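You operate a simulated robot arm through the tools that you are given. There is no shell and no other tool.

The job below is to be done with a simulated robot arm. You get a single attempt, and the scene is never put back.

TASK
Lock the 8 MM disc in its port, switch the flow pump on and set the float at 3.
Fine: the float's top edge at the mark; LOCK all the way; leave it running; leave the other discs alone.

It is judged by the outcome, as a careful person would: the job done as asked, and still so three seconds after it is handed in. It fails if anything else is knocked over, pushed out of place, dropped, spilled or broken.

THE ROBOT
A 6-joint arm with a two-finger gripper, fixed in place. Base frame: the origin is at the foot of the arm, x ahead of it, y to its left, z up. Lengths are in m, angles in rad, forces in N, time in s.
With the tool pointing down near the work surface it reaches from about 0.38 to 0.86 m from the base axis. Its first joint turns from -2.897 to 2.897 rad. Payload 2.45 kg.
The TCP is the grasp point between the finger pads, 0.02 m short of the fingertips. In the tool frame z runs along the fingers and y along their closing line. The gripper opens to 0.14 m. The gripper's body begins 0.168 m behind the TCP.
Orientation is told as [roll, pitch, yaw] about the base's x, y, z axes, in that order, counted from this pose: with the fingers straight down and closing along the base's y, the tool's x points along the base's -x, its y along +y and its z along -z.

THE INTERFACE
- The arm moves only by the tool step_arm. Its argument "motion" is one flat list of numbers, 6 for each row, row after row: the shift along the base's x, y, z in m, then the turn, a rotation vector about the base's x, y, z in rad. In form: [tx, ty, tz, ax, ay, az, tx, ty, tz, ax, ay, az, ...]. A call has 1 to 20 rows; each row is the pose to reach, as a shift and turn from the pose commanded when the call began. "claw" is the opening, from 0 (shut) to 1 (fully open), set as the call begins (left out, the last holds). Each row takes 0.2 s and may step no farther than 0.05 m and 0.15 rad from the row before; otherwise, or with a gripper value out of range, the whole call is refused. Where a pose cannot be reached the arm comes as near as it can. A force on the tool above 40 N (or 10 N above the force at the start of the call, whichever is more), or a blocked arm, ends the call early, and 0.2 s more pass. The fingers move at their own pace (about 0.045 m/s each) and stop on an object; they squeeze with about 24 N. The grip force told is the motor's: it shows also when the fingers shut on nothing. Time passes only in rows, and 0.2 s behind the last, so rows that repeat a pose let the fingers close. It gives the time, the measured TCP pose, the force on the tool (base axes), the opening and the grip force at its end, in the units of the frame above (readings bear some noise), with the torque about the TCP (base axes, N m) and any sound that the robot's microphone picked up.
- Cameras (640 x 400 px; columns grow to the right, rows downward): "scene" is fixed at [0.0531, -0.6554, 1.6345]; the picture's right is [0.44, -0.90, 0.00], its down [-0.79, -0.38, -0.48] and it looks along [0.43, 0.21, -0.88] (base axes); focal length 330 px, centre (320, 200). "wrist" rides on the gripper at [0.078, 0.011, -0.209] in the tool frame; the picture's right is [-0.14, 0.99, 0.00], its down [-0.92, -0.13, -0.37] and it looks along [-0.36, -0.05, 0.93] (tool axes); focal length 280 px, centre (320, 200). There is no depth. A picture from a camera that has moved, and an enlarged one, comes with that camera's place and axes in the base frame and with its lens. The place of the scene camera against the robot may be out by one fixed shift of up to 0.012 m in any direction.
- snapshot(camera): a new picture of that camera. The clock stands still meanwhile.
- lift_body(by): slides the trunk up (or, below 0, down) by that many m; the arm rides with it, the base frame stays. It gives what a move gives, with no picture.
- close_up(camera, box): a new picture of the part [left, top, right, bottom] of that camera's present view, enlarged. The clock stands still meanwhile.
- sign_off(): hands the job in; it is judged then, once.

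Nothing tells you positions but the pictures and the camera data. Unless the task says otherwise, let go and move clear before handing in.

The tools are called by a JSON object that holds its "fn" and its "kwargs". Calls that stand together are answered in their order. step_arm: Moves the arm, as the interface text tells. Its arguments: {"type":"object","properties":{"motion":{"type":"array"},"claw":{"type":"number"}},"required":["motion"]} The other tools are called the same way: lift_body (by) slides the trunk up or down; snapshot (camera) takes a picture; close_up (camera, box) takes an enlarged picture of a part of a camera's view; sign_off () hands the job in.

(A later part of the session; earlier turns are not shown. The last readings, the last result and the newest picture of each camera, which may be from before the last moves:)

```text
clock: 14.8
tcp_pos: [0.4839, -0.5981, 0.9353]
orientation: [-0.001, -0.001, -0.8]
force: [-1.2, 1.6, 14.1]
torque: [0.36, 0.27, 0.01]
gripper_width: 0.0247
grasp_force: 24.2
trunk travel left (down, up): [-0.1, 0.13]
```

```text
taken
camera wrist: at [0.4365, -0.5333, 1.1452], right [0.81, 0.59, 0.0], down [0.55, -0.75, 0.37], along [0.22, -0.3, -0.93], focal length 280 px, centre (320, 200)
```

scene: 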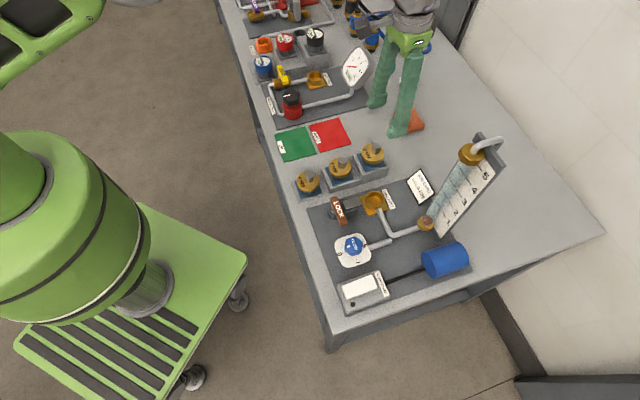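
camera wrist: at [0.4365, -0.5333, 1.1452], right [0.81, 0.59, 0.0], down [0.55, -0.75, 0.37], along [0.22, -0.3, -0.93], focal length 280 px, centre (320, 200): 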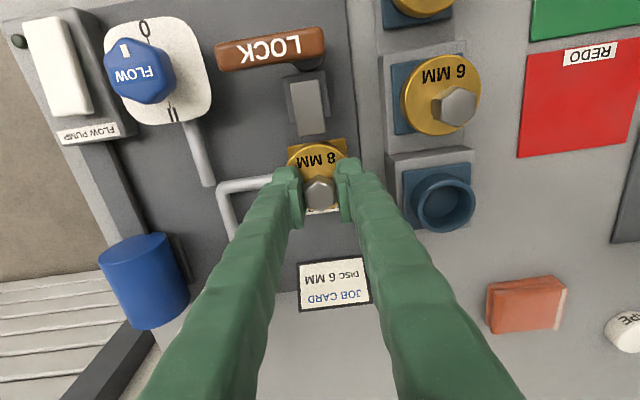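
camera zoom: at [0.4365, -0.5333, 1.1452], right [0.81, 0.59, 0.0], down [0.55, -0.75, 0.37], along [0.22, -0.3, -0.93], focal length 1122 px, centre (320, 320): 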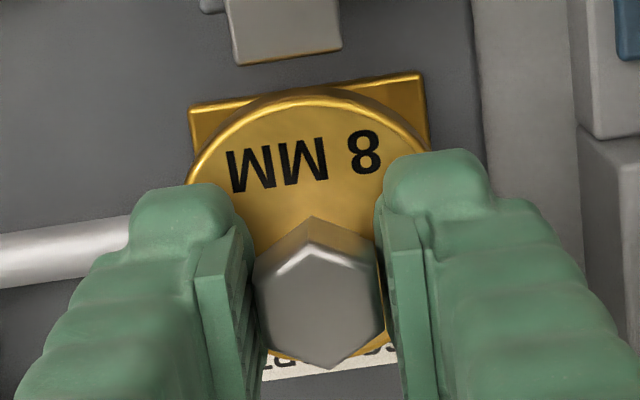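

The picture shows the hex stem sits off-centre on the disc: the disc's centre is several mm toward the lock side from the stem. To get the exact offset I'll measure the empty rack ring, since the disc was concentric with it when I gripped it.

{"fn": "close_up", "kwargs": {"camera": "wrist", "box": [395, 155, 495, 235]}}

{"fn": "step_arm", "kwargs": {"motion": [0, 0, 0.01, 0, 0, 0, 0, 0, 0.04, 0, 0, 0, 0, 0, 0.08, 0, 0, 0, 0, 0, 0.11, 0, 0, 0, 0.02, 0.04, 0.11, 0, 0, 0, 0.035, 0.08, 0.11, 0, 0, 0, 0.035, 0.08, 0.11, 0, 0, 0]}}

{"fn": "snapshot", "kwargs": {"camera": "wrist"}}

```text
5.00 times, centred on (445, 195) of wrist
camera zoom: at [0.4365, -0.5333, 1.1452], right [0.81, 0.59, 0.0], down [0.55, -0.75, 0.37], along [0.22, -0.3, -0.93], focal length 1402 px, centre (-305, 225)
```

zoom: 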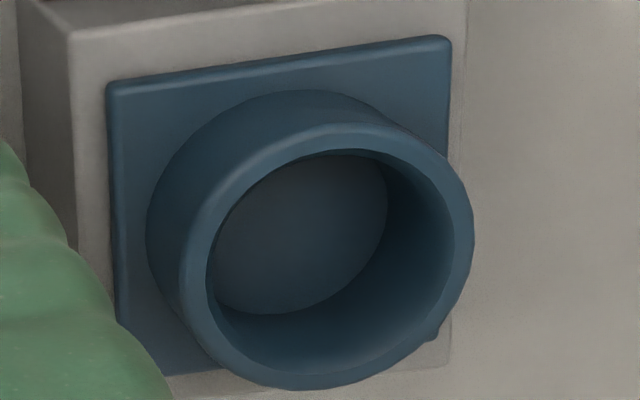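

```text
clock: 16.4
tcp_pos: [0.5189, -0.515, 1.0456]
orientation: [0.0, 0.002, -0.801]
force: [-0.1, 0.5, -1.3]
torque: [-0.01, -0.03, 0.01]
gripper_width: 0.0246
grasp_force: 23.9
trunk travel left (down, up): [-0.1, 0.13]
```

```text
taken
camera wrist: at [0.4723, -0.4536, 1.2544], right [0.81, 0.59, 0.0], down [0.55, -0.75, 0.37], along [0.22, -0.3, -0.93], focal length 280 px, centre (320, 200)
```

wrist: 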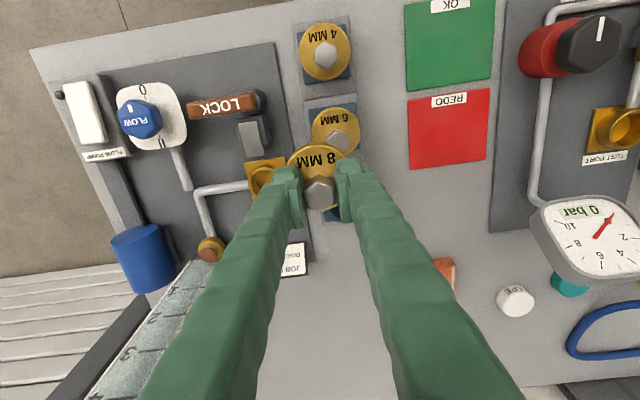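

The rack ring's centre is at about y = -0.5447, which puts the disc's centre about 7.5 mm from the stem toward the lock side; the scene view agrees. I'll return over the port with that offset applied.

{"fn": "step_arm", "kwargs": {"motion": [-0.01, -0.035, 0, 0, 0, 0, -0.02, -0.07, 0, 0, 0, 0, -0.0293, -0.0852, -0.01, 0, 0, 0, -0.0293, -0.0852, -0.05, 0, 0, 0, -0.0293, -0.0852, -0.085, 0, 0, 0, -0.0293, -0.0852, -0.097, 0, 0, 0, -0.0293, -0.0852, -0.097, 0, 0, 0]}}

{"fn": "close_up", "kwargs": {"camera": "scene", "box": [350, 175, 406, 215]}}

{"fn": "close_up", "kwargs": {"camera": "wrist", "box": [270, 120, 370, 220]}}

```text
clock: 18.0
tcp_pos: [0.4915, -0.6021, 0.9457]
orientation: [-0.001, 0.002, -0.799]
force: [-0.1, 0.3, -2.1]
torque: [0.01, -0.01, -0.01]
gripper_width: 0.0244
grasp_force: 23.8
trunk travel left (down, up): [-0.1, 0.13]
```

```text
10.00 times, centred on (378, 195) of scene
camera zoom: at [0.0531, -0.6554, 1.6345], right [0.44, -0.9, 0.0], down [-0.79, -0.38, -0.48], along [0.43, 0.21, -0.88], focal length 3298 px, centre (-260, 250)
```

zoom: 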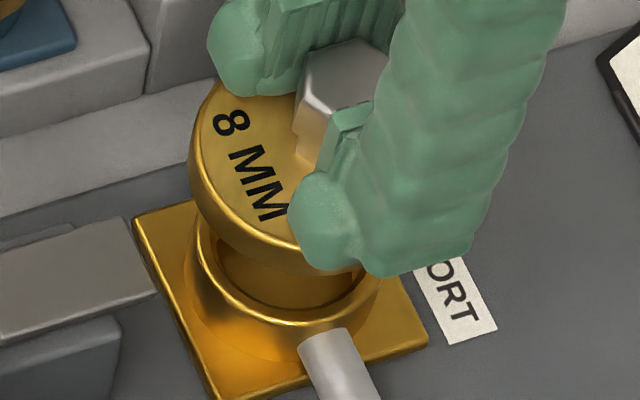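

```text
4.00 times, centred on (320, 170) of wrist
camera zoom: at [0.4444, -0.5382, 1.155], right [0.81, 0.59, 0.0], down [0.55, -0.75, 0.37], along [0.22, -0.3, -0.93], focal length 1122 px, centre (320, 320)
```

zoom: 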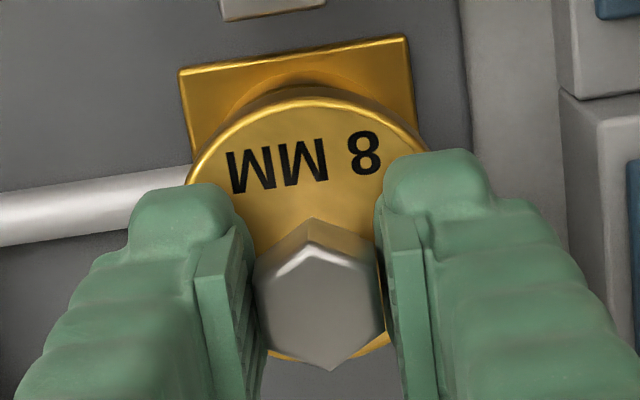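

In the scene view the flange now lines up with the ring to about half a millimetre. I'll make a small trim and lower slowly.

{"fn": "step_arm", "kwargs": {"motion": [-0.0013, -0.0007, -0.003, 0, 0, 0, -0.0013, -0.0007, -0.007, 0, 0, 0, -0.0013, -0.0007, -0.011, 0, 0, 0, -0.0013, -0.0007, -0.015, 0, 0, 0, -0.0013, -0.0007, -0.018, 0, 0, 0]}}

{"fn": "close_up", "kwargs": {"camera": "scene", "box": [350, 175, 406, 215]}}

```text
clock: 19.2
tcp_pos: [0.4879, -0.6015, 0.928]
orientation: [-0.001, -0.001, -0.799]
force: [-0.7, -0.2, -1.3]
torque: [0.01, -0.01, -0.03]
gripper_width: 0.0242
grasp_force: 24.1
trunk travel left (down, up): [-0.1, 0.13]
```

```text
10.00 times, centred on (378, 195) of scene
camera zoom: at [0.0531, -0.6554, 1.6345], right [0.44, -0.9, 0.0], down [-0.79, -0.38, -0.48], along [0.43, 0.21, -0.88], focal length 3298 px, centre (-260, 250)
```

zoom: 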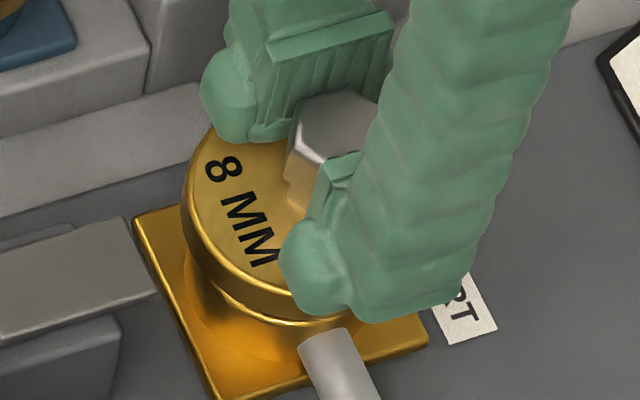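

It has passed the earlier contact height with no force, so the plug is entering the port. I'll keep lowering until it seats.

{"fn": "step_arm", "kwargs": {"motion": [0, 0, -0.003, 0, 0, 0, 0, 0, -0.006, 0, 0, 0, 0, 0, -0.009, 0, 0, 0, 0, 0, -0.012, 0, 0, 0]}}

{"fn": "close_up", "kwargs": {"camera": "scene", "box": [350, 175, 406, 215]}}

```text
clock: 20.2
tcp_pos: [0.4884, -0.6038, 0.918]
orientation: [0.0, 0.0, -0.802]
force: [-0.6, -0.8, 0.4]
torque: [0.04, 0.02, 0.04]
gripper_width: 0.0245
grasp_force: 24.3
trunk travel left (down, up): [-0.1, 0.13]
```

```text
10.00 times, centred on (378, 195) of scene
camera zoom: at [0.0531, -0.6554, 1.6345], right [0.44, -0.9, 0.0], down [-0.79, -0.38, -0.48], along [0.43, 0.21, -0.88], focal length 3298 px, centre (-260, 250)
```

zoom: 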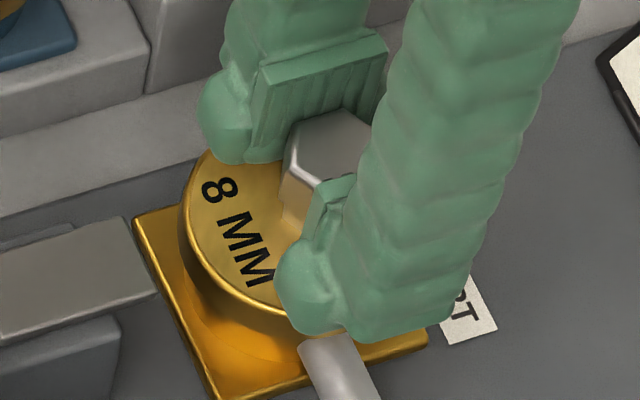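

The weight is just coming off at z ≈ 0.917, which fits the expected seating height. I'll press a couple of millimetres more to make sure it's home.

{"fn": "step_arm", "kwargs": {"motion": [0, 0, -0.001, 0, 0, 0, 0, 0, -0.002, 0, 0, 0, 0, 0, -0.003, 0, 0, 0]}}

{"fn": "close_up", "kwargs": {"camera": "scene", "box": [350, 175, 406, 215]}}

{"fn": "close_up", "kwargs": {"camera": "wrist", "box": [260, 60, 380, 220]}}

```text
clock: 21.0
tcp_pos: [0.4885, -0.6034, 0.9151]
orientation: [0.0, -0.001, -0.8]
force: [2.9, -0.4, 2.3]
torque: [0.05, -0.01, -0.03]
gripper_width: 0.0245
grasp_force: 23.5
trunk travel left (down, up): [-0.1, 0.13]
```

```text
10.00 times, centred on (378, 195) of scene
camera zoom: at [0.0531, -0.6554, 1.6345], right [0.44, -0.9, 0.0], down [-0.79, -0.38, -0.48], along [0.43, 0.21, -0.88], focal length 3298 px, centre (-260, 250)
```

zoom: 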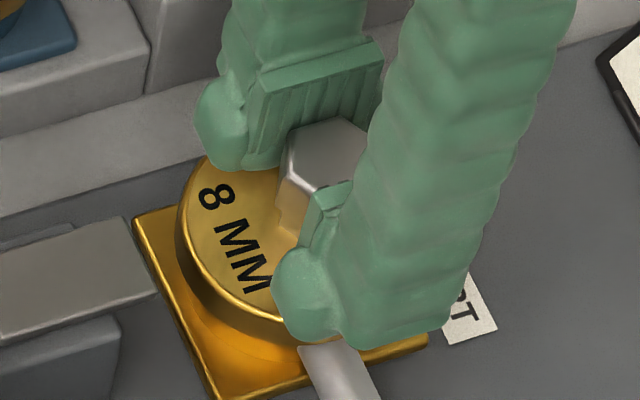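

```text
2.50 times, centred on (320, 140) of wrist
camera zoom: at [0.4415, -0.5397, 1.1234], right [0.81, 0.59, 0.0], down [0.55, -0.75, 0.37], along [0.22, -0.3, -0.93], focal length 701 px, centre (320, 350)
```

zoom: 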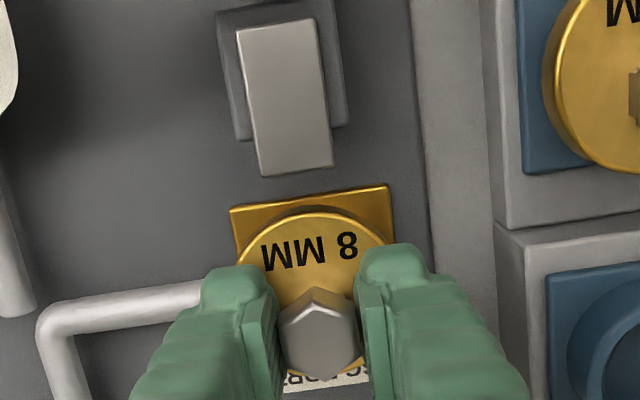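

Only 2 N so far, so it may not be fully home. I'll continue down in small steps until there's a firm stop.

{"fn": "step_arm", "kwargs": {"motion": [0, 0, -0.002, 0, 0, 0, 0, 0, -0.004, 0, 0, 0, 0, 0, -0.006, 0, 0, 0]}}

{"fn": "close_up", "kwargs": {"camera": "scene", "box": [350, 175, 406, 215]}}

```text
clock: 21.8
tcp_pos: [0.4892, -0.6034, 0.9143]
orientation: [0.0, -0.006, -0.8]
force: [-1.5, 5.4, 15.4]
torque: [0.19, 0.17, -0.05]
gripper_width: 0.0247
grasp_force: 23.7
trunk travel left (down, up): [-0.1, 0.13]
stopped in row 3: the force on the tool passed its limit at 42 N (the readings are from after the stop); the commanded pose is now the measured one
```

```text
10.00 times, centred on (378, 195) of scene
camera zoom: at [0.0531, -0.6554, 1.6345], right [0.44, -0.9, 0.0], down [-0.79, -0.38, -0.48], along [0.43, 0.21, -0.88], focal length 3298 px, centre (-260, 250)
```

zoom: 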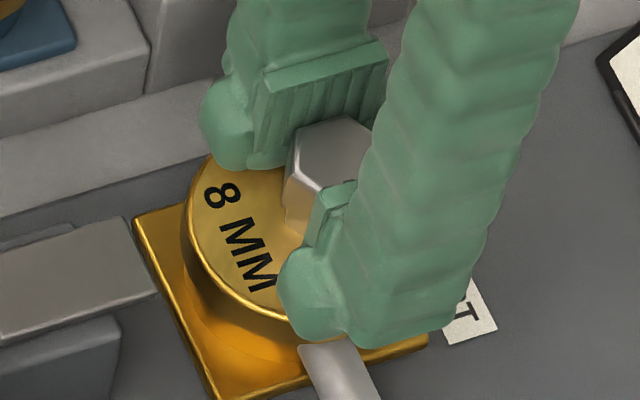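

It hit a firm stop at z ≈ 0.914 and the flange now covers the ring, so the disc is seated. I'll ease off slightly, open the fingers, and rise clear.

{"fn": "step_arm", "kwargs": {"motion": [0, 0, 0.001, 0, 0, 0, 0, 0, 0.001, 0, 0, 0, 0, 0, 0.001, 0, 0, 0, 0, 0, 0.001, 0, 0, 0], "claw": 0.42}}

{"fn": "step_arm", "kwargs": {"motion": [0, 0, 0.02, 0, 0, 0, 0, 0, 0.05, 0, 0, 0, 0, 0, 0.09, 0, 0, 0, 0, 0, 0.12, 0, 0, 0, 0, 0, 0.12, 0, 0, 0]}}

{"fn": "snapshot", "kwargs": {"camera": "wrist"}}

{"fn": "close_up", "kwargs": {"camera": "wrist", "box": [220, 0, 380, 190]}}

{"fn": "close_up", "kwargs": {"camera": "scene", "box": [325, 175, 405, 235]}}

```text
clock: 22.8
tcp_pos: [0.4883, -0.6026, 0.9107]
orientation: [0.0, -0.004, -0.797]
force: [0.5, -0.3, 0.3]
torque: [0.02, -0.03, -0.03]
gripper_width: 0.0589
grasp_force: 0.2
trunk travel left (down, up): [-0.1, 0.13]
```

```text
clock: 24.0
tcp_pos: [0.4893, -0.6039, 1.0331]
orientation: [-0.001, -0.006, -0.801]
force: [-0.7, -0.4, 0.3]
torque: [0.0, 0.03, 0.03]
gripper_width: 0.0588
grasp_force: 0.1
trunk travel left (down, up): [-0.1, 0.13]
```

```text
taken
camera wrist: at [0.4421, -0.5407, 1.2417], right [0.81, 0.59, 0.0], down [0.55, -0.75, 0.37], along [0.22, -0.3, -0.93], focal length 280 px, centre (320, 200)
```

wrist: 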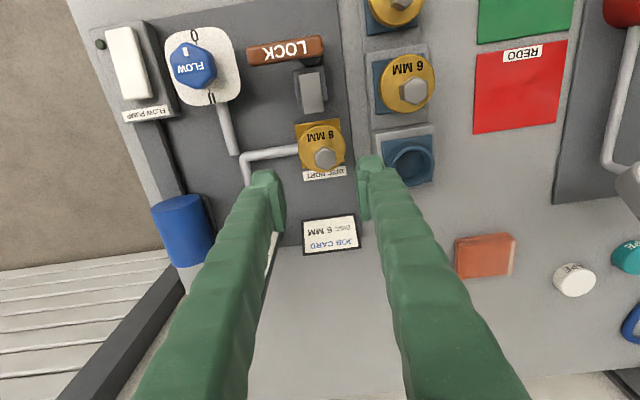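

```text
2.11 times, centred on (300, 95) of wrist
camera zoom: at [0.4421, -0.5407, 1.2417], right [0.81, 0.59, 0.0], down [0.55, -0.75, 0.37], along [0.22, -0.3, -0.93], focal length 590 px, centre (362, 421)
```

zoom: 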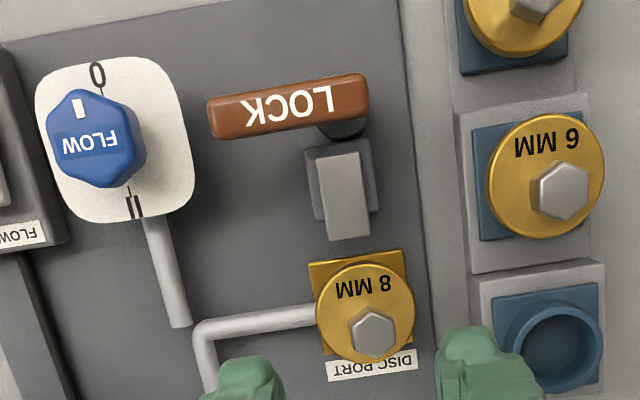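

```text
6.67 times, centred on (365, 205) of scene
camera zoom: at [0.0531, -0.6554, 1.6345], right [0.44, -0.9, 0.0], down [-0.79, -0.38, -0.48], along [0.43, 0.21, -0.88], focal length 2199 px, centre (20, 167)
```

zoom: 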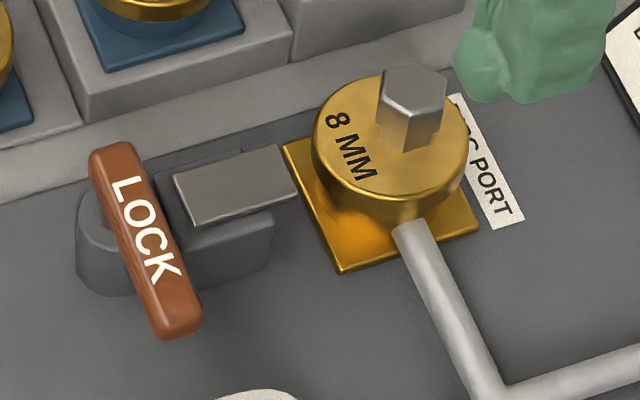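

The 8 MM disc is seated with its stem on the far side, leaving room for the bolt to slide over the flange. The LOCK bar's top is at about (0.392, -0.532, 0.922) and its pivot is near (0.410, -0.514). I'll close the fingers and hover behind the lever's free end, to push it toward the port.

{"fn": "step_arm", "kwargs": {"motion": [-0.04, 0.025, 0, 0, 0, 0, -0.08, 0.05, 0, 0, 0, 0, -0.12, 0.075, 0, 0, 0, 0, -0.1387, 0.0857, 0, 0, 0, 0, -0.1387, 0.0857, -0.03, 0, 0, 0, -0.1387, 0.0857, -0.05, 0, 0, 0, -0.1387, 0.0857, -0.05, 0, 0, 0], "claw": 0}}

{"fn": "snapshot", "kwargs": {"camera": "wrist"}}

{"fn": "close_up", "kwargs": {"camera": "scene", "box": [310, 155, 410, 235]}}

```text
clock: 25.6
tcp_pos: [0.3518, -0.5162, 0.9813]
orientation: [0.0, -0.004, -0.8]
force: [-0.6, -0.2, 0.1]
torque: [0.02, 0.01, 0.01]
gripper_width: 0.0
grasp_force: 24.2
trunk travel left (down, up): [-0.1, 0.13]
```

```text
taken
camera wrist: at [0.3046, -0.4538, 1.1902], right [0.81, 0.59, 0.0], down [0.55, -0.75, 0.37], along [0.22, -0.3, -0.93], focal length 280 px, centre (320, 200)
```

wrist: 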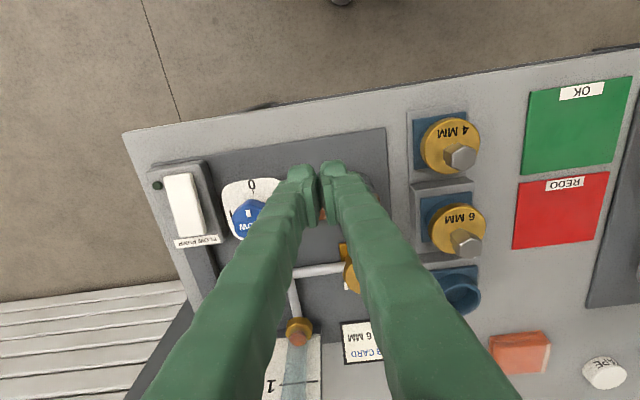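

```text
5.00 times, centred on (360, 195) of scene
camera zoom: at [0.0531, -0.6554, 1.6345], right [0.44, -0.9, 0.0], down [-0.79, -0.38, -0.48], along [0.43, 0.21, -0.88], focal length 1649 px, centre (120, 225)
```

zoom: 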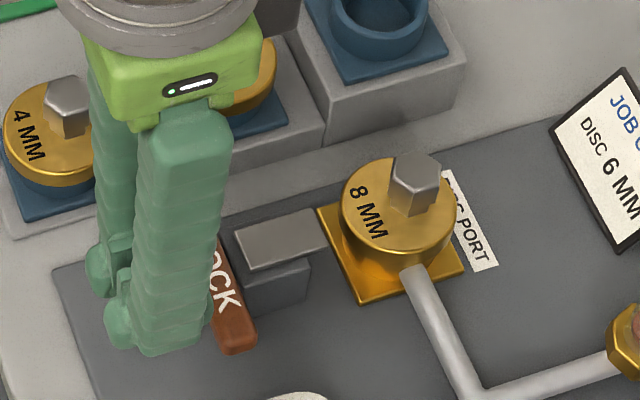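

The closed fingers are behind the lever on the side away from the port. I'll lower them so the tips overlap the bar's height while staying above the bolt.

{"fn": "step_arm", "kwargs": {"motion": [0, 0, -0.02, 0, 0, 0, 0, 0, -0.04, 0, 0, 0, 0, 0, -0.05, 0, 0, 0, 0, 0, -0.05, 0, 0, 0]}}

{"fn": "close_up", "kwargs": {"camera": "scene", "box": [310, 165, 390, 245]}}

{"fn": "close_up", "kwargs": {"camera": "wrist", "box": [240, 130, 400, 250]}}

```text
clock: 26.6
tcp_pos: [0.351, -0.5187, 0.9331]
orientation: [-0.001, -0.005, -0.799]
force: [0.1, -0.2, 0.0]
torque: [-0.02, 0.01, 0.0]
gripper_width: 0.0
grasp_force: 23.5
trunk travel left (down, up): [-0.1, 0.13]
```

```text
5.00 times, centred on (350, 205) of scene
camera zoom: at [0.0531, -0.6554, 1.6345], right [0.44, -0.9, 0.0], down [-0.79, -0.38, -0.48], along [0.43, 0.21, -0.88], focal length 1649 px, centre (170, 175)
```

zoom: 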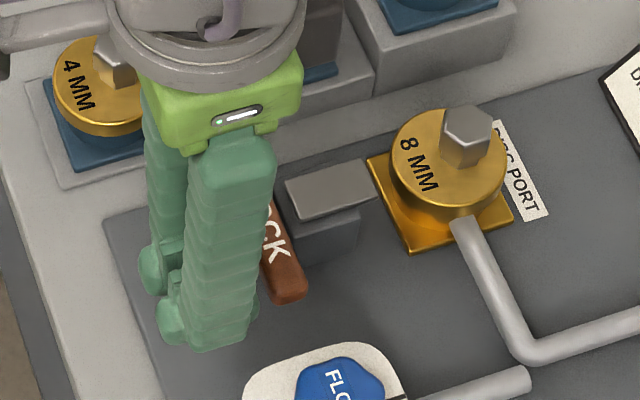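

```text
3.33 times, centred on (320, 190) of wrist
camera zoom: at [0.3034, -0.455, 1.1422], right [0.81, 0.59, 0.0], down [0.55, -0.75, 0.37], along [0.22, -0.3, -0.93], focal length 935 px, centre (320, 233)
```

zoom: 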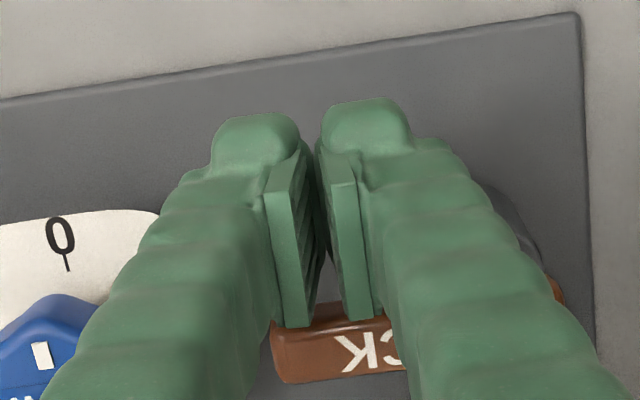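

The fingers are behind the bar near its "K" end. I'll push gently toward the port (CCW) and watch whether the lever gives or resists.

{"fn": "step_arm", "kwargs": {"motion": [0.004, -0.004, 0, 0, 0, 0, 0.008, -0.008, 0, 0, 0, 0, 0.011, -0.011, 0, 0, 0, 0, 0.014, -0.014, 0, 0, 0, 0, 0.017, -0.017, 0, 0, 0, 0]}}

{"fn": "close_up", "kwargs": {"camera": "scene", "box": [310, 165, 390, 245]}}

{"fn": "close_up", "kwargs": {"camera": "wrist", "box": [240, 130, 400, 250]}}

```text
clock: 27.7
tcp_pos: [0.3586, -0.5267, 0.9302]
orientation: [0.003, 0.015, -0.8]
force: [-9.6, 9.7, 0.6]
torque: [0.07, 0.1, 0.09]
gripper_width: 0.0001
grasp_force: 29.1
trunk travel left (down, up): [-0.1, 0.13]
stopped in row 5: the force on the tool passed its limit at 44 N (the readings are from after the stop); the commanded pose is now the measured one
```

```text
5.00 times, centred on (350, 205) of scene
camera zoom: at [0.0531, -0.6554, 1.6345], right [0.44, -0.9, 0.0], down [-0.79, -0.38, -0.48], along [0.43, 0.21, -0.88], focal length 1649 px, centre (170, 175)
```

zoom: 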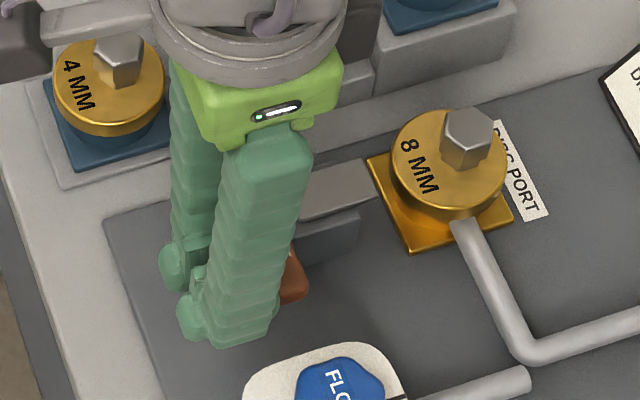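

```text
3.33 times, centred on (320, 190) of wrist
camera zoom: at [0.3132, -0.466, 1.1403], right [0.81, 0.59, 0.0], down [0.55, -0.75, 0.35], along [0.21, -0.28, -0.94], focal length 935 px, centre (320, 233)
```

zoom: 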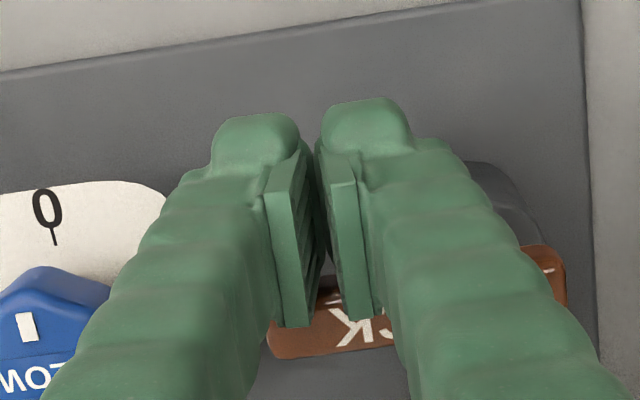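

The lever doesn't move that way: it stopped at 44 N with the bar unmoved, so it must swing the other way, with the K end away from the port. I'll back off, rise, and go to the lever's port side.

{"fn": "step_arm", "kwargs": {"motion": [-0.008, 0.008, 0, -0.0129, -0.0083, 0, -0.008, 0.008, 0.03, -0.0129, -0.0083, 0, -0.008, 0.008, 0.07, -0.0129, -0.0083, 0, 0.015, -0.015, 0.075, -0.0129, -0.0083, 0, 0.047, -0.046, 0.07, -0.0129, -0.0083, 0, 0.047, -0.046, 0.035, -0.0129, -0.0083, 0, 0.047, -0.046, 0.035, -0.0129, -0.0083, 0]}}

{"fn": "snapshot", "kwargs": {"camera": "wrist"}}

{"fn": "close_up", "kwargs": {"camera": "scene", "box": [310, 155, 410, 245]}}

```text
clock: 29.3
tcp_pos: [0.4071, -0.5753, 0.9657]
orientation: [-0.001, -0.006, -0.8]
force: [-0.7, 0.2, 1.1]
torque: [0.04, 0.02, 0.0]
gripper_width: 0.0001
grasp_force: 29.3
trunk travel left (down, up): [-0.1, 0.13]
```

```text
taken
camera wrist: at [0.3609, -0.5109, 1.1746], right [0.81, 0.59, 0.0], down [0.55, -0.75, 0.37], along [0.22, -0.3, -0.93], focal length 280 px, centre (320, 200)
```

wrist: 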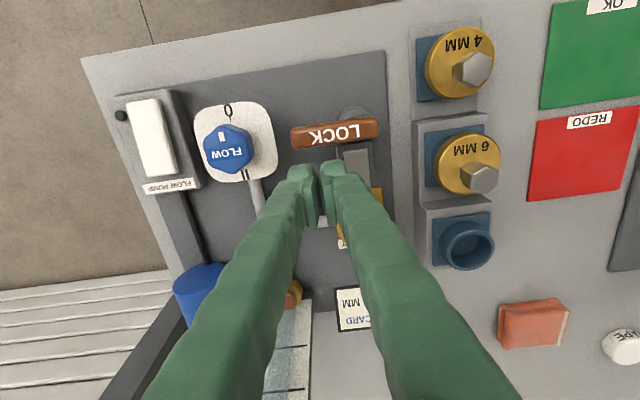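

```text
4.44 times, centred on (360, 200) of scene
camera zoom: at [0.0531, -0.6554, 1.6345], right [0.44, -0.9, 0.0], down [-0.79, -0.38, -0.48], along [0.43, 0.21, -0.88], focal length 1466 px, centre (142, 200)
```

zoom: 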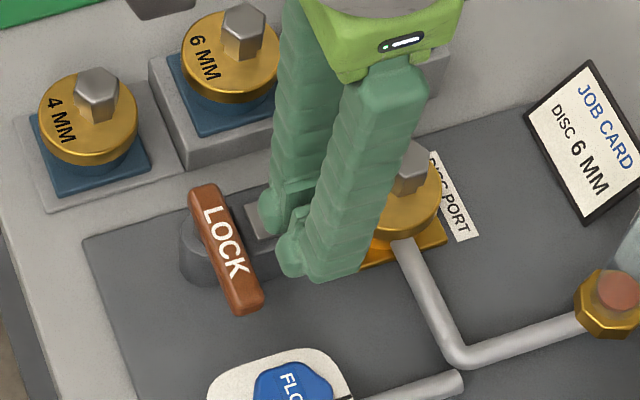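

I'm now on the lever's port side, clear of the bolt and disc. I'll lower to the bar's height and start pushing it away from the port.

{"fn": "step_arm", "kwargs": {"motion": [0, 0, -0.015, 0, 0, 0, 0, 0, -0.03, 0, 0, 0, 0, 0, -0.034, 0, 0, 0, 0, 0, -0.034, 0, 0, 0]}}

{"fn": "step_arm", "kwargs": {"motion": [-0.004, 0.004, 0, 0, 0, 0, -0.008, 0.008, 0, 0, 0, 0, -0.011, 0.011, 0, 0, 0, 0, -0.014, 0.014, 0, 0, 0, 0, -0.017, 0.017, 0, 0, 0, 0]}}

{"fn": "close_up", "kwargs": {"camera": "scene", "box": [310, 155, 410, 245]}}

{"fn": "snapshot", "kwargs": {"camera": "wrist"}}

```text
clock: 30.3
tcp_pos: [0.4078, -0.5745, 0.9307]
orientation: [-0.001, -0.007, -0.801]
force: [0.6, -0.6, 0.2]
torque: [-0.02, 0.03, 0.01]
gripper_width: 0.0
grasp_force: 29.7
trunk travel left (down, up): [-0.1, 0.13]
```

```text
clock: 31.5
tcp_pos: [0.3893, -0.5568, 0.9303]
orientation: [0.0, -0.004, -0.798]
force: [0.4, -1.5, 0.2]
torque: [0.08, -0.02, -0.03]
gripper_width: 0.0
grasp_force: 29.6
trunk travel left (down, up): [-0.1, 0.13]
```

```text
4.44 times, centred on (360, 200) of scene
camera zoom: at [0.0531, -0.6554, 1.6345], right [0.44, -0.9, 0.0], down [-0.79, -0.38, -0.48], along [0.43, 0.21, -0.88], focal length 1466 px, centre (142, 200)
```

zoom: 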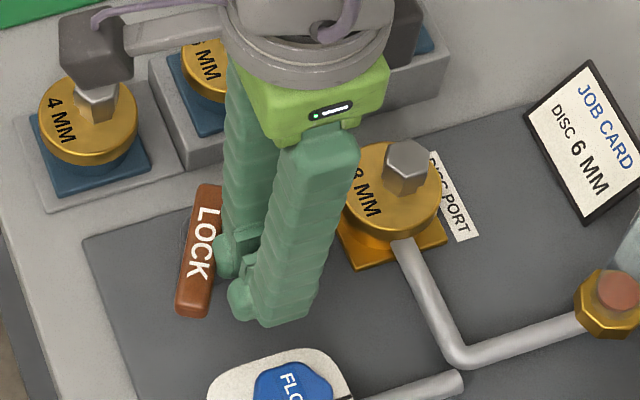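

```text
taken
camera wrist: at [0.3427, -0.4936, 1.1395], right [0.81, 0.59, 0.0], down [0.55, -0.75, 0.37], along [0.22, -0.3, -0.93], focal length 280 px, centre (320, 200)
```

wrist: 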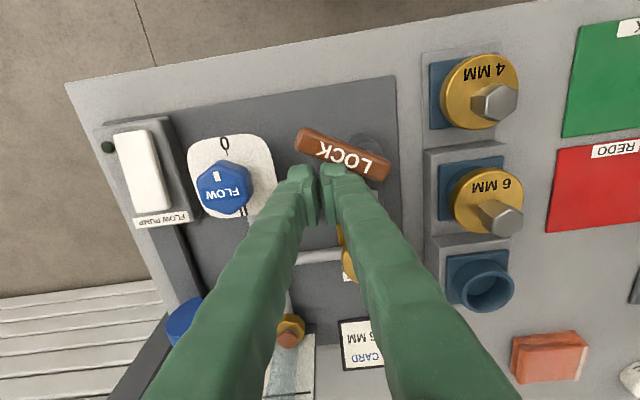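

The lever swings freely this way (only 1–2 N), already about 30° round. I'll follow its arc around the pivot.

{"fn": "step_arm", "kwargs": {"motion": [-0.009, 0.004, 0, 0, 0, 0, -0.018, 0.008, 0, 0, 0, 0, -0.0243, 0.0125, 0, 0, 0, 0, -0.028, 0.018, 0, 0, 0, 0, -0.0306, 0.0253, 0, 0, 0, 0]}}

{"fn": "close_up", "kwargs": {"camera": "scene", "box": [310, 155, 410, 245]}}

{"fn": "snapshot", "kwargs": {"camera": "wrist"}}

```text
clock: 32.7
tcp_pos: [0.3594, -0.5322, 0.932]
orientation: [-0.001, -0.006, -0.798]
force: [-0.2, 0.4, 0.1]
torque: [-0.04, 0.04, 0.0]
gripper_width: 0.0
grasp_force: 28.7
trunk travel left (down, up): [-0.1, 0.13]
```

```text
4.44 times, centred on (360, 200) of scene
camera zoom: at [0.0531, -0.6554, 1.6345], right [0.44, -0.9, 0.0], down [-0.79, -0.38, -0.48], along [0.43, 0.21, -0.88], focal length 1466 px, centre (142, 200)
```

zoom: 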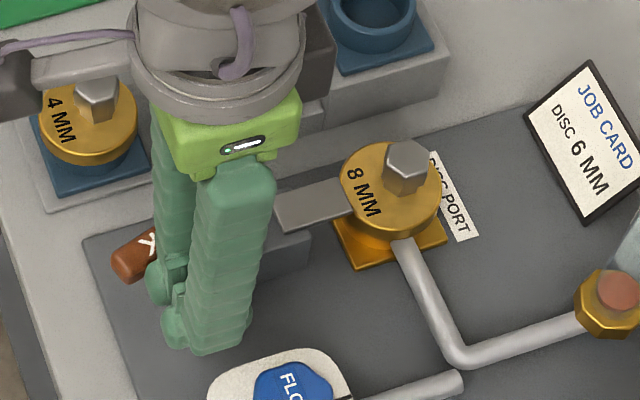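

```text
taken
camera wrist: at [0.3123, -0.4687, 1.1403], right [0.81, 0.59, 0.0], down [0.55, -0.75, 0.37], along [0.22, -0.3, -0.93], focal length 280 px, centre (320, 200)
```

wrist: 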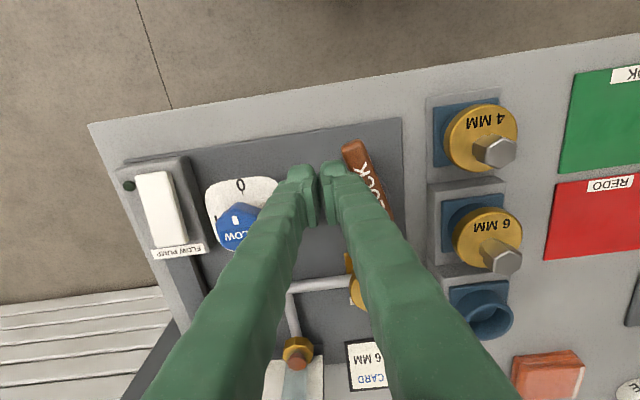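

The bolt is sliding toward the disc as the lever turns, so this is the locking direction. I'll keep following the arc until it stops.

{"fn": "step_arm", "kwargs": {"motion": [-0.001, 0.006, 0, 0, 0, 0, -0.002, 0.012, 0, 0, 0, 0, -0.002, 0.0171, 0, 0, 0, 0, -0.001, 0.023, 0, 0, 0, 0, 0.001, 0.0285, 0, 0, 0, 0]}}

{"fn": "close_up", "kwargs": {"camera": "scene", "box": [310, 155, 410, 245]}}

{"fn": "snapshot", "kwargs": {"camera": "wrist"}}

```text
clock: 34.0
tcp_pos: [0.3572, -0.5121, 0.9342]
orientation: [-0.01, -0.017, -0.801]
force: [-12.2, -15.1, -3.8]
torque: [-0.23, 0.08, 0.2]
gripper_width: 0.0003
grasp_force: 29.0
trunk travel left (down, up): [-0.1, 0.13]
stopped in row 5: the force on the tool passed its limit at 43 N (the readings are from after the stop); the commanded pose is now the measured one
```

```text
4.44 times, centred on (360, 200) of scene
camera zoom: at [0.0531, -0.6554, 1.6345], right [0.44, -0.9, 0.0], down [-0.79, -0.38, -0.48], along [0.43, 0.21, -0.88], focal length 1466 px, centre (142, 200)
```

zoom: 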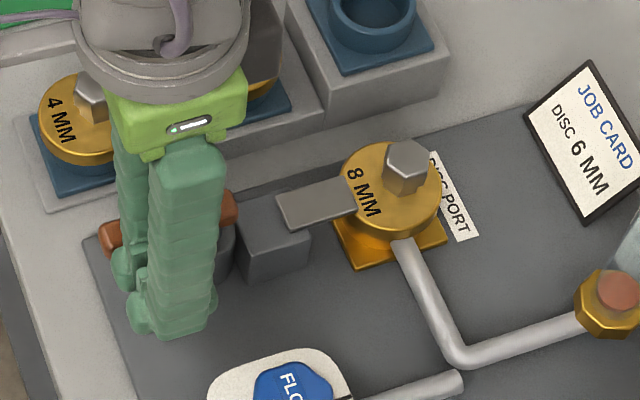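

```text
taken
camera wrist: at [0.3108, -0.4461, 1.1407], right [0.81, 0.59, -0.01], down [0.55, -0.74, 0.39], along [0.22, -0.31, -0.92], focal length 280 px, centre (320, 200)
```

wrist: 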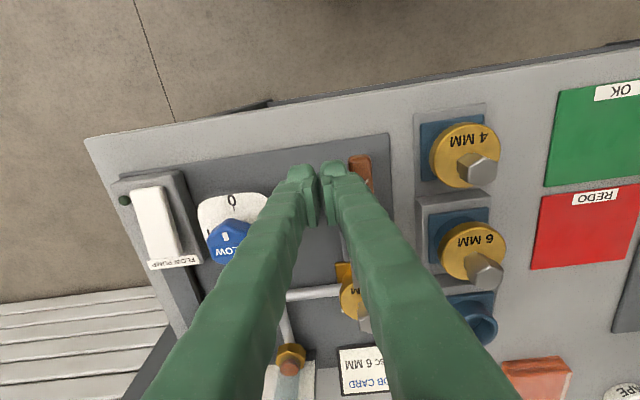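

It stopped at 43 N with the lever about 90° round and the bolt over the disc's flange. I'll back off, rise, and inspect whether it's fully home.

{"fn": "step_arm", "kwargs": {"motion": [-0.006, -0.006, 0, 0.0192, 0.0047, 0, -0.008, -0.008, 0.03, 0.0192, 0.0047, 0, -0.008, -0.008, 0.07, 0.0192, 0.0047, 0, -0.008, -0.008, 0.11, 0.0192, 0.0047, 0, 0.03, -0.03, 0.13, 0.0192, 0.0047, 0, 0.06, -0.055, 0.14, 0.0192, 0.0047, 0, 0.06, -0.055, 0.14, 0.0192, 0.0047, 0]}}

{"fn": "snapshot", "kwargs": {"camera": "wrist"}}

{"fn": "close_up", "kwargs": {"camera": "scene", "box": [320, 175, 400, 235]}}

{"fn": "close_up", "kwargs": {"camera": "wrist", "box": [240, 60, 400, 200]}}

```text
clock: 35.6
tcp_pos: [0.4186, -0.5638, 1.0735]
orientation: [0.003, 0.002, -0.802]
force: [-0.1, -0.1, 1.2]
torque: [0.0, -0.04, 0.02]
gripper_width: 0.0
grasp_force: 29.0
trunk travel left (down, up): [-0.1, 0.13]
```

```text
taken
camera wrist: at [0.3718, -0.5028, 1.2827], right [0.81, 0.59, 0.0], down [0.55, -0.75, 0.37], along [0.22, -0.29, -0.93], focal length 280 px, centre (320, 200)
```

wrist: 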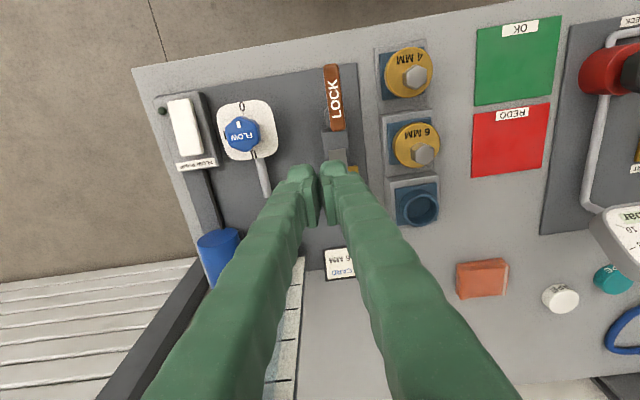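

```text
6.67 times, centred on (360, 205) of scene
camera zoom: at [0.0531, -0.6554, 1.6345], right [0.44, -0.9, 0.0], down [-0.79, -0.38, -0.48], along [0.43, 0.21, -0.88], focal length 2199 px, centre (53, 167)
```

zoom: 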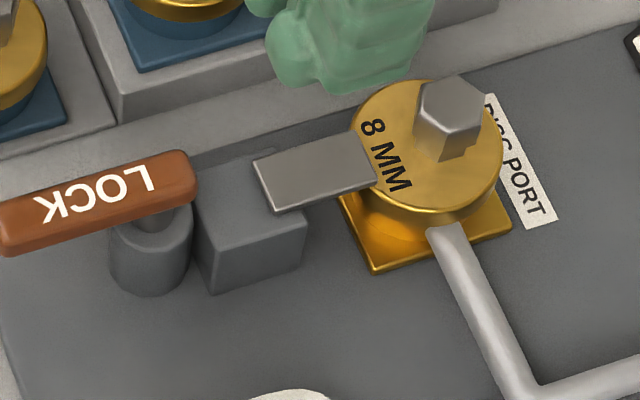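

```text
2.86 times, centred on (320, 130) of wrist
camera zoom: at [0.3718, -0.5028, 1.2827], right [0.81, 0.59, 0.0], down [0.55, -0.75, 0.37], along [0.22, -0.29, -0.93], focal length 801 px, centre (320, 400)
```

zoom: 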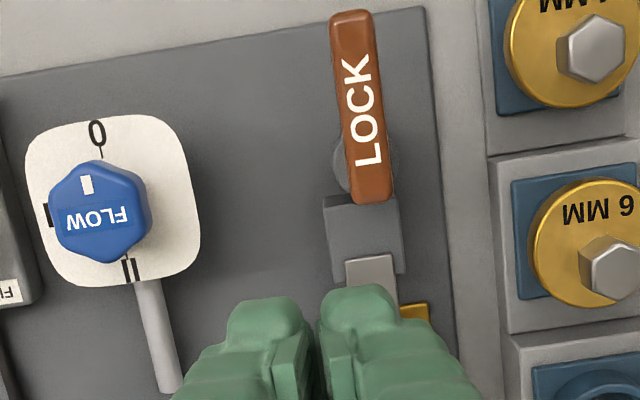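

The lever is now a full 90° round, in line with the bolt and against its stop, and the bolt covers the disc's edge. Next is the pump switch, so I'll zoom on it to see how it works.

{"fn": "close_up", "kwargs": {"camera": "wrist", "box": [145, 80, 235, 180]}}

{"fn": "close_up", "kwargs": {"camera": "scene", "box": [325, 265, 395, 315]}}

{"fn": "close_up", "kwargs": {"camera": "scene", "box": [325, 225, 385, 275]}}

```text
4.00 times, centred on (190, 130) of wrist
camera zoom: at [0.3718, -0.5028, 1.2827], right [0.81, 0.59, 0.0], down [0.55, -0.75, 0.37], along [0.22, -0.29, -0.93], focal length 1122 px, centre (840, 480)
```

zoom: 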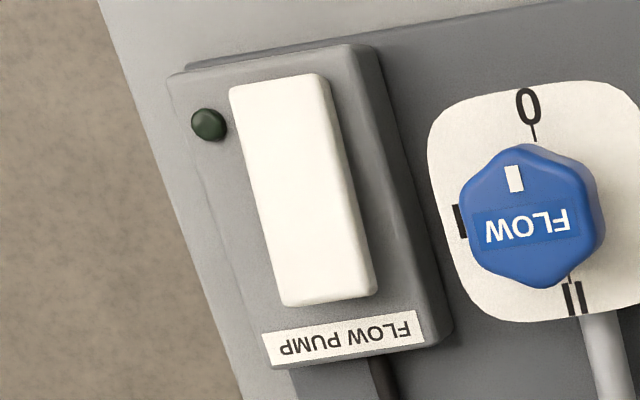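

```text
8.00 times, centred on (360, 290) of scene
camera zoom: at [0.0531, -0.6554, 1.6345], right [0.44, -0.9, 0.0], down [-0.79, -0.38, -0.48], along [0.43, 0.21, -0.88], focal length 2638 px, centre (0, -520)
```

zoom: 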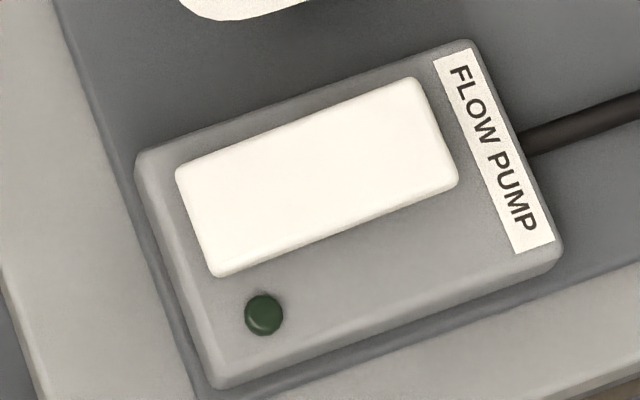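

```text
8.00 times, centred on (355, 250) of scene
camera zoom: at [0.0531, -0.6554, 1.6345], right [0.44, -0.9, 0.0], down [-0.79, -0.38, -0.48], along [0.43, 0.21, -0.88], focal length 2638 px, centre (40, -200)
```

zoom: 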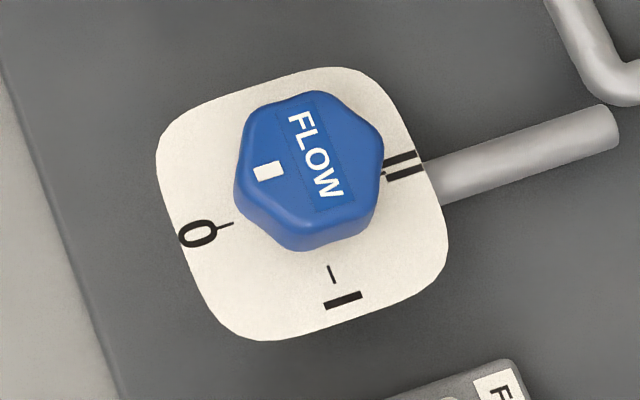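

The pump switch is a white rocker with a dark lamp, centred near (0.254, -0.647, 0.895), and the FLOW knob is near (0.327, -0.60). I'll hover over the rocker to see which end stands proud.

{"fn": "step_arm", "kwargs": {"motion": [-0.04, -0.02, 0, 0, 0, 0, -0.08, -0.04, 0, 0, 0, 0, -0.12, -0.06, 0, 0, 0, 0, -0.145, -0.085, -0.01, 0, 0, 0, -0.145, -0.085, -0.05, 0, 0, 0, -0.145, -0.085, -0.06, 0, 0, 0]}}

{"fn": "snapshot", "kwargs": {"camera": "wrist"}}

{"fn": "close_up", "kwargs": {"camera": "wrist", "box": [220, 60, 380, 180]}}

{"fn": "close_up", "kwargs": {"camera": "wrist", "box": [320, 60, 480, 180]}}

```text
clock: 37.0
tcp_pos: [0.2733, -0.6485, 1.0135]
orientation: [0.002, 0.004, -0.801]
force: [-0.7, -0.5, -1.2]
torque: [0.01, 0.02, -0.02]
gripper_width: 0.0
grasp_force: 29.6
trunk travel left (down, up): [-0.1, 0.13]
```

```text
taken
camera wrist: at [0.2275, -0.587, 1.2231], right [0.81, 0.59, 0.0], down [0.55, -0.75, 0.37], along [0.22, -0.29, -0.93], focal length 280 px, centre (320, 200)
```

wrist: 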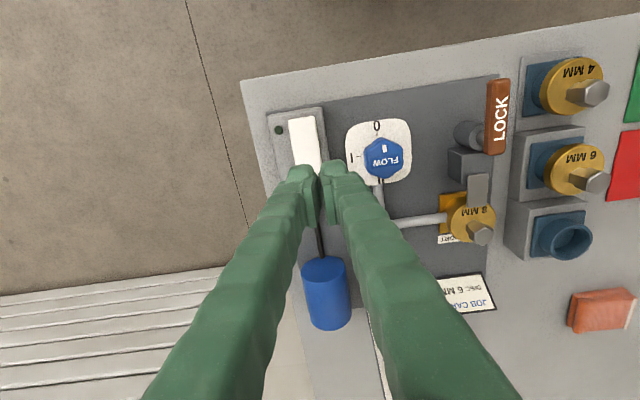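

```text
3.33 times, centred on (300, 120) of wrist
camera zoom: at [0.2275, -0.587, 1.2231], right [0.81, 0.59, 0.0], down [0.55, -0.75, 0.37], along [0.22, -0.29, -0.93], focal length 935 px, centre (387, 467)
```

zoom: 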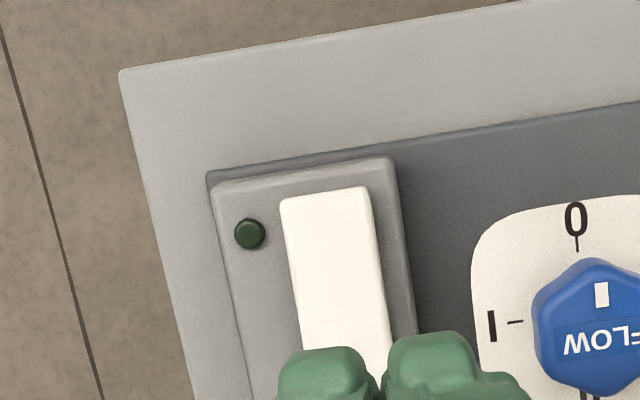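

```text
3.33 times, centred on (400, 120) of wrist
camera zoom: at [0.2275, -0.587, 1.2231], right [0.81, 0.59, 0.0], down [0.55, -0.75, 0.37], along [0.22, -0.29, -0.93], focal length 935 px, centre (53, 467)
```

zoom: 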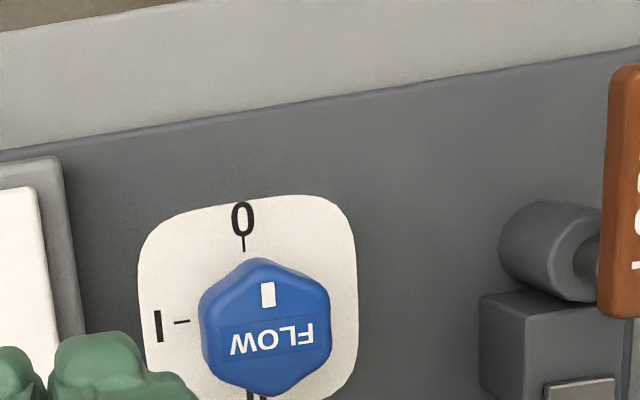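

I can't tell the rocker's tilt from straight above. I'll zoom more from the scene camera, which sees its side.

{"fn": "close_up", "kwargs": {"camera": "scene", "box": [340, 270, 390, 302]}}

{"fn": "step_arm", "kwargs": {"motion": [0.03, 0.03, 0, 0, 0, 0, 0.06, 0.06, -0.01, 0, 0, 0, 0.085, 0.085, -0.02, 0, 0, 0, 0.09, 0.09, -0.03, 0, 0, 0]}}

{"fn": "snapshot", "kwargs": {"camera": "wrist"}}

{"fn": "close_up", "kwargs": {"camera": "wrist", "box": [90, 60, 290, 200]}}

```text
12.50 times, centred on (365, 286) of scene
camera zoom: at [0.0531, -0.6554, 1.6345], right [0.44, -0.9, 0.0], down [-0.79, -0.38, -0.48], along [0.43, 0.21, -0.88], focal length 4122 px, centre (-242, -875)
```

zoom: 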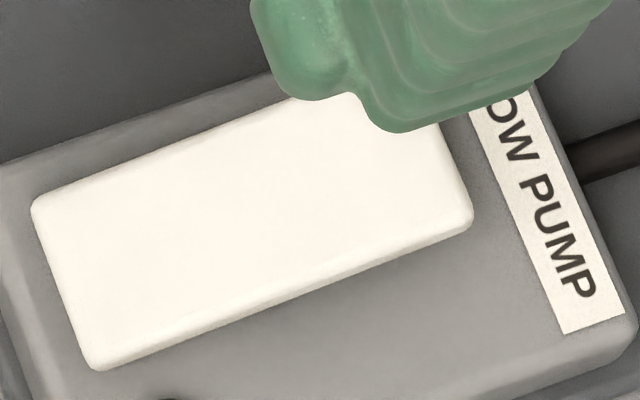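

```text
clock: 38.0
tcp_pos: [0.3655, -0.5605, 0.9847]
orientation: [0.002, 0.001, -0.801]
force: [0.1, 0.8, -0.1]
torque: [-0.05, 0.02, 0.01]
gripper_width: 0.0
grasp_force: 28.9
trunk travel left (down, up): [-0.1, 0.13]
```

```text
taken
camera wrist: at [0.3193, -0.4979, 1.1929], right [0.81, 0.59, 0.0], down [0.55, -0.75, 0.37], along [0.22, -0.29, -0.93], focal length 280 px, centre (320, 200)
```

wrist: 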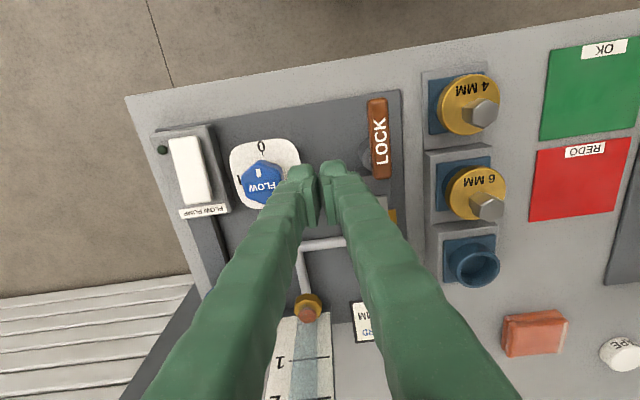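

```text
2.86 times, centred on (190, 130) of wrist
camera zoom: at [0.3193, -0.4979, 1.1929], right [0.81, 0.59, 0.0], down [0.55, -0.75, 0.37], along [0.22, -0.29, -0.93], focal length 801 px, centre (691, 400)
```

zoom: 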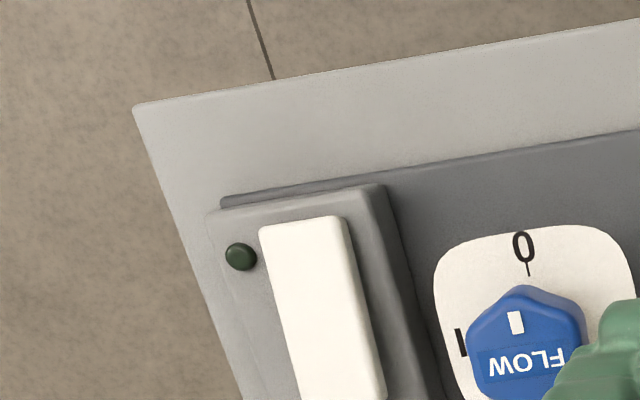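

The side face of the rocker widens toward the label end, so that end stands proud and is the one to press for ON. I'll turn the closed fingers 90° so their narrow side lies along the rocker, and hover over that end at about (0.271, -0.667).

{"fn": "step_arm", "kwargs": {"motion": [0, 0, 0.02, 0, 0, 0.14, -0.01, -0.01, 0.035, 0, 0, 0.28, -0.02, -0.02, 0.035, 0, 0, 0.42, -0.03, -0.035, 0.035, 0, 0, 0.56, -0.04, -0.05, 0.035, 0, 0, 0.7, -0.055, -0.065, 0.035, 0, 0, 0.84, -0.065, -0.08, 0.035, 0, 0, 0.98, -0.08, -0.095, 0.035, 0, 0, 1.12, -0.094, -0.107, 0.035, 0, 0, 1.26, -0.094, -0.107, 0.02, 0, 0, 1.4, -0.094, -0.107, 0.0, 0, 0, 1.54, -0.094, -0.107, -0.02, 0, 0, 1.57, -0.094, -0.107, -0.02, 0, 0, 1.57]}}

{"fn": "snapshot", "kwargs": {"camera": "wrist"}}

{"fn": "close_up", "kwargs": {"camera": "wrist", "box": [240, 80, 400, 200]}}

{"fn": "close_up", "kwargs": {"camera": "scene", "box": [320, 230, 420, 315]}}

```text
clock: 40.8
tcp_pos: [0.2711, -0.6685, 0.9639]
orientation: [0.003, 0.002, 0.77]
force: [-0.2, -0.8, 0.8]
torque: [-0.04, 0.01, 0.02]
gripper_width: 0.0
grasp_force: 29.8
trunk travel left (down, up): [-0.1, 0.13]
```

```text
taken
camera wrist: at [0.2074, -0.7161, 1.1734], right [-0.59, 0.81, 0.0], down [0.75, 0.55, 0.37], along [0.29, 0.22, -0.93], focal length 280 px, centre (320, 200)
```

wrist: 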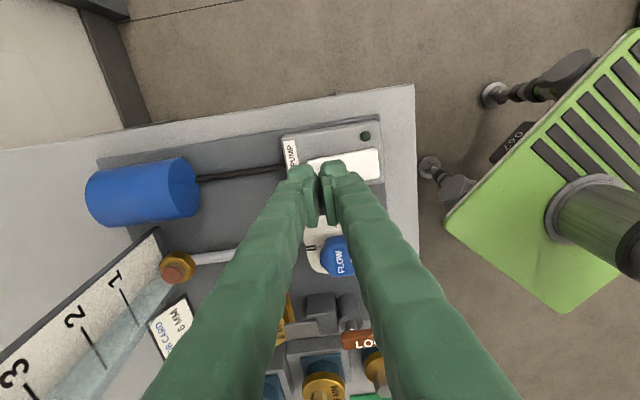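

```text
3.33 times, centred on (320, 140) of wrist
camera zoom: at [0.2074, -0.7161, 1.1734], right [-0.59, 0.81, 0.0], down [0.75, 0.55, 0.37], along [0.29, 0.22, -0.93], focal length 935 px, centre (320, 400)
```

zoom: 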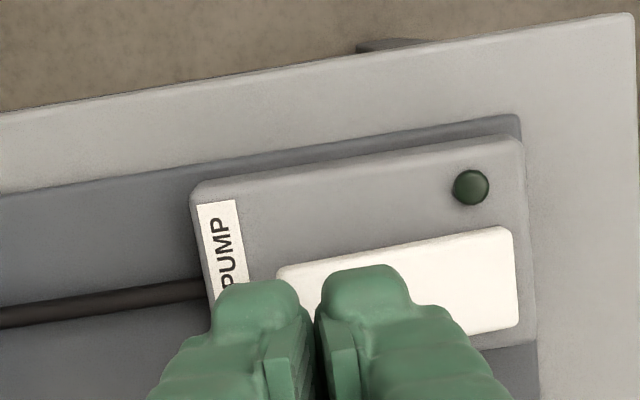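

```text
4.71 times, centred on (370, 272) of scene
camera zoom: at [0.0531, -0.6554, 1.6345], right [0.44, -0.9, 0.0], down [-0.79, -0.38, -0.48], along [0.43, 0.21, -0.88], focal length 1552 px, centre (85, -141)
```

zoom: 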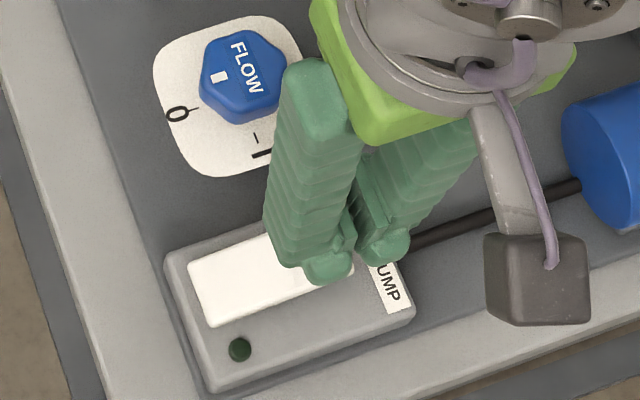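

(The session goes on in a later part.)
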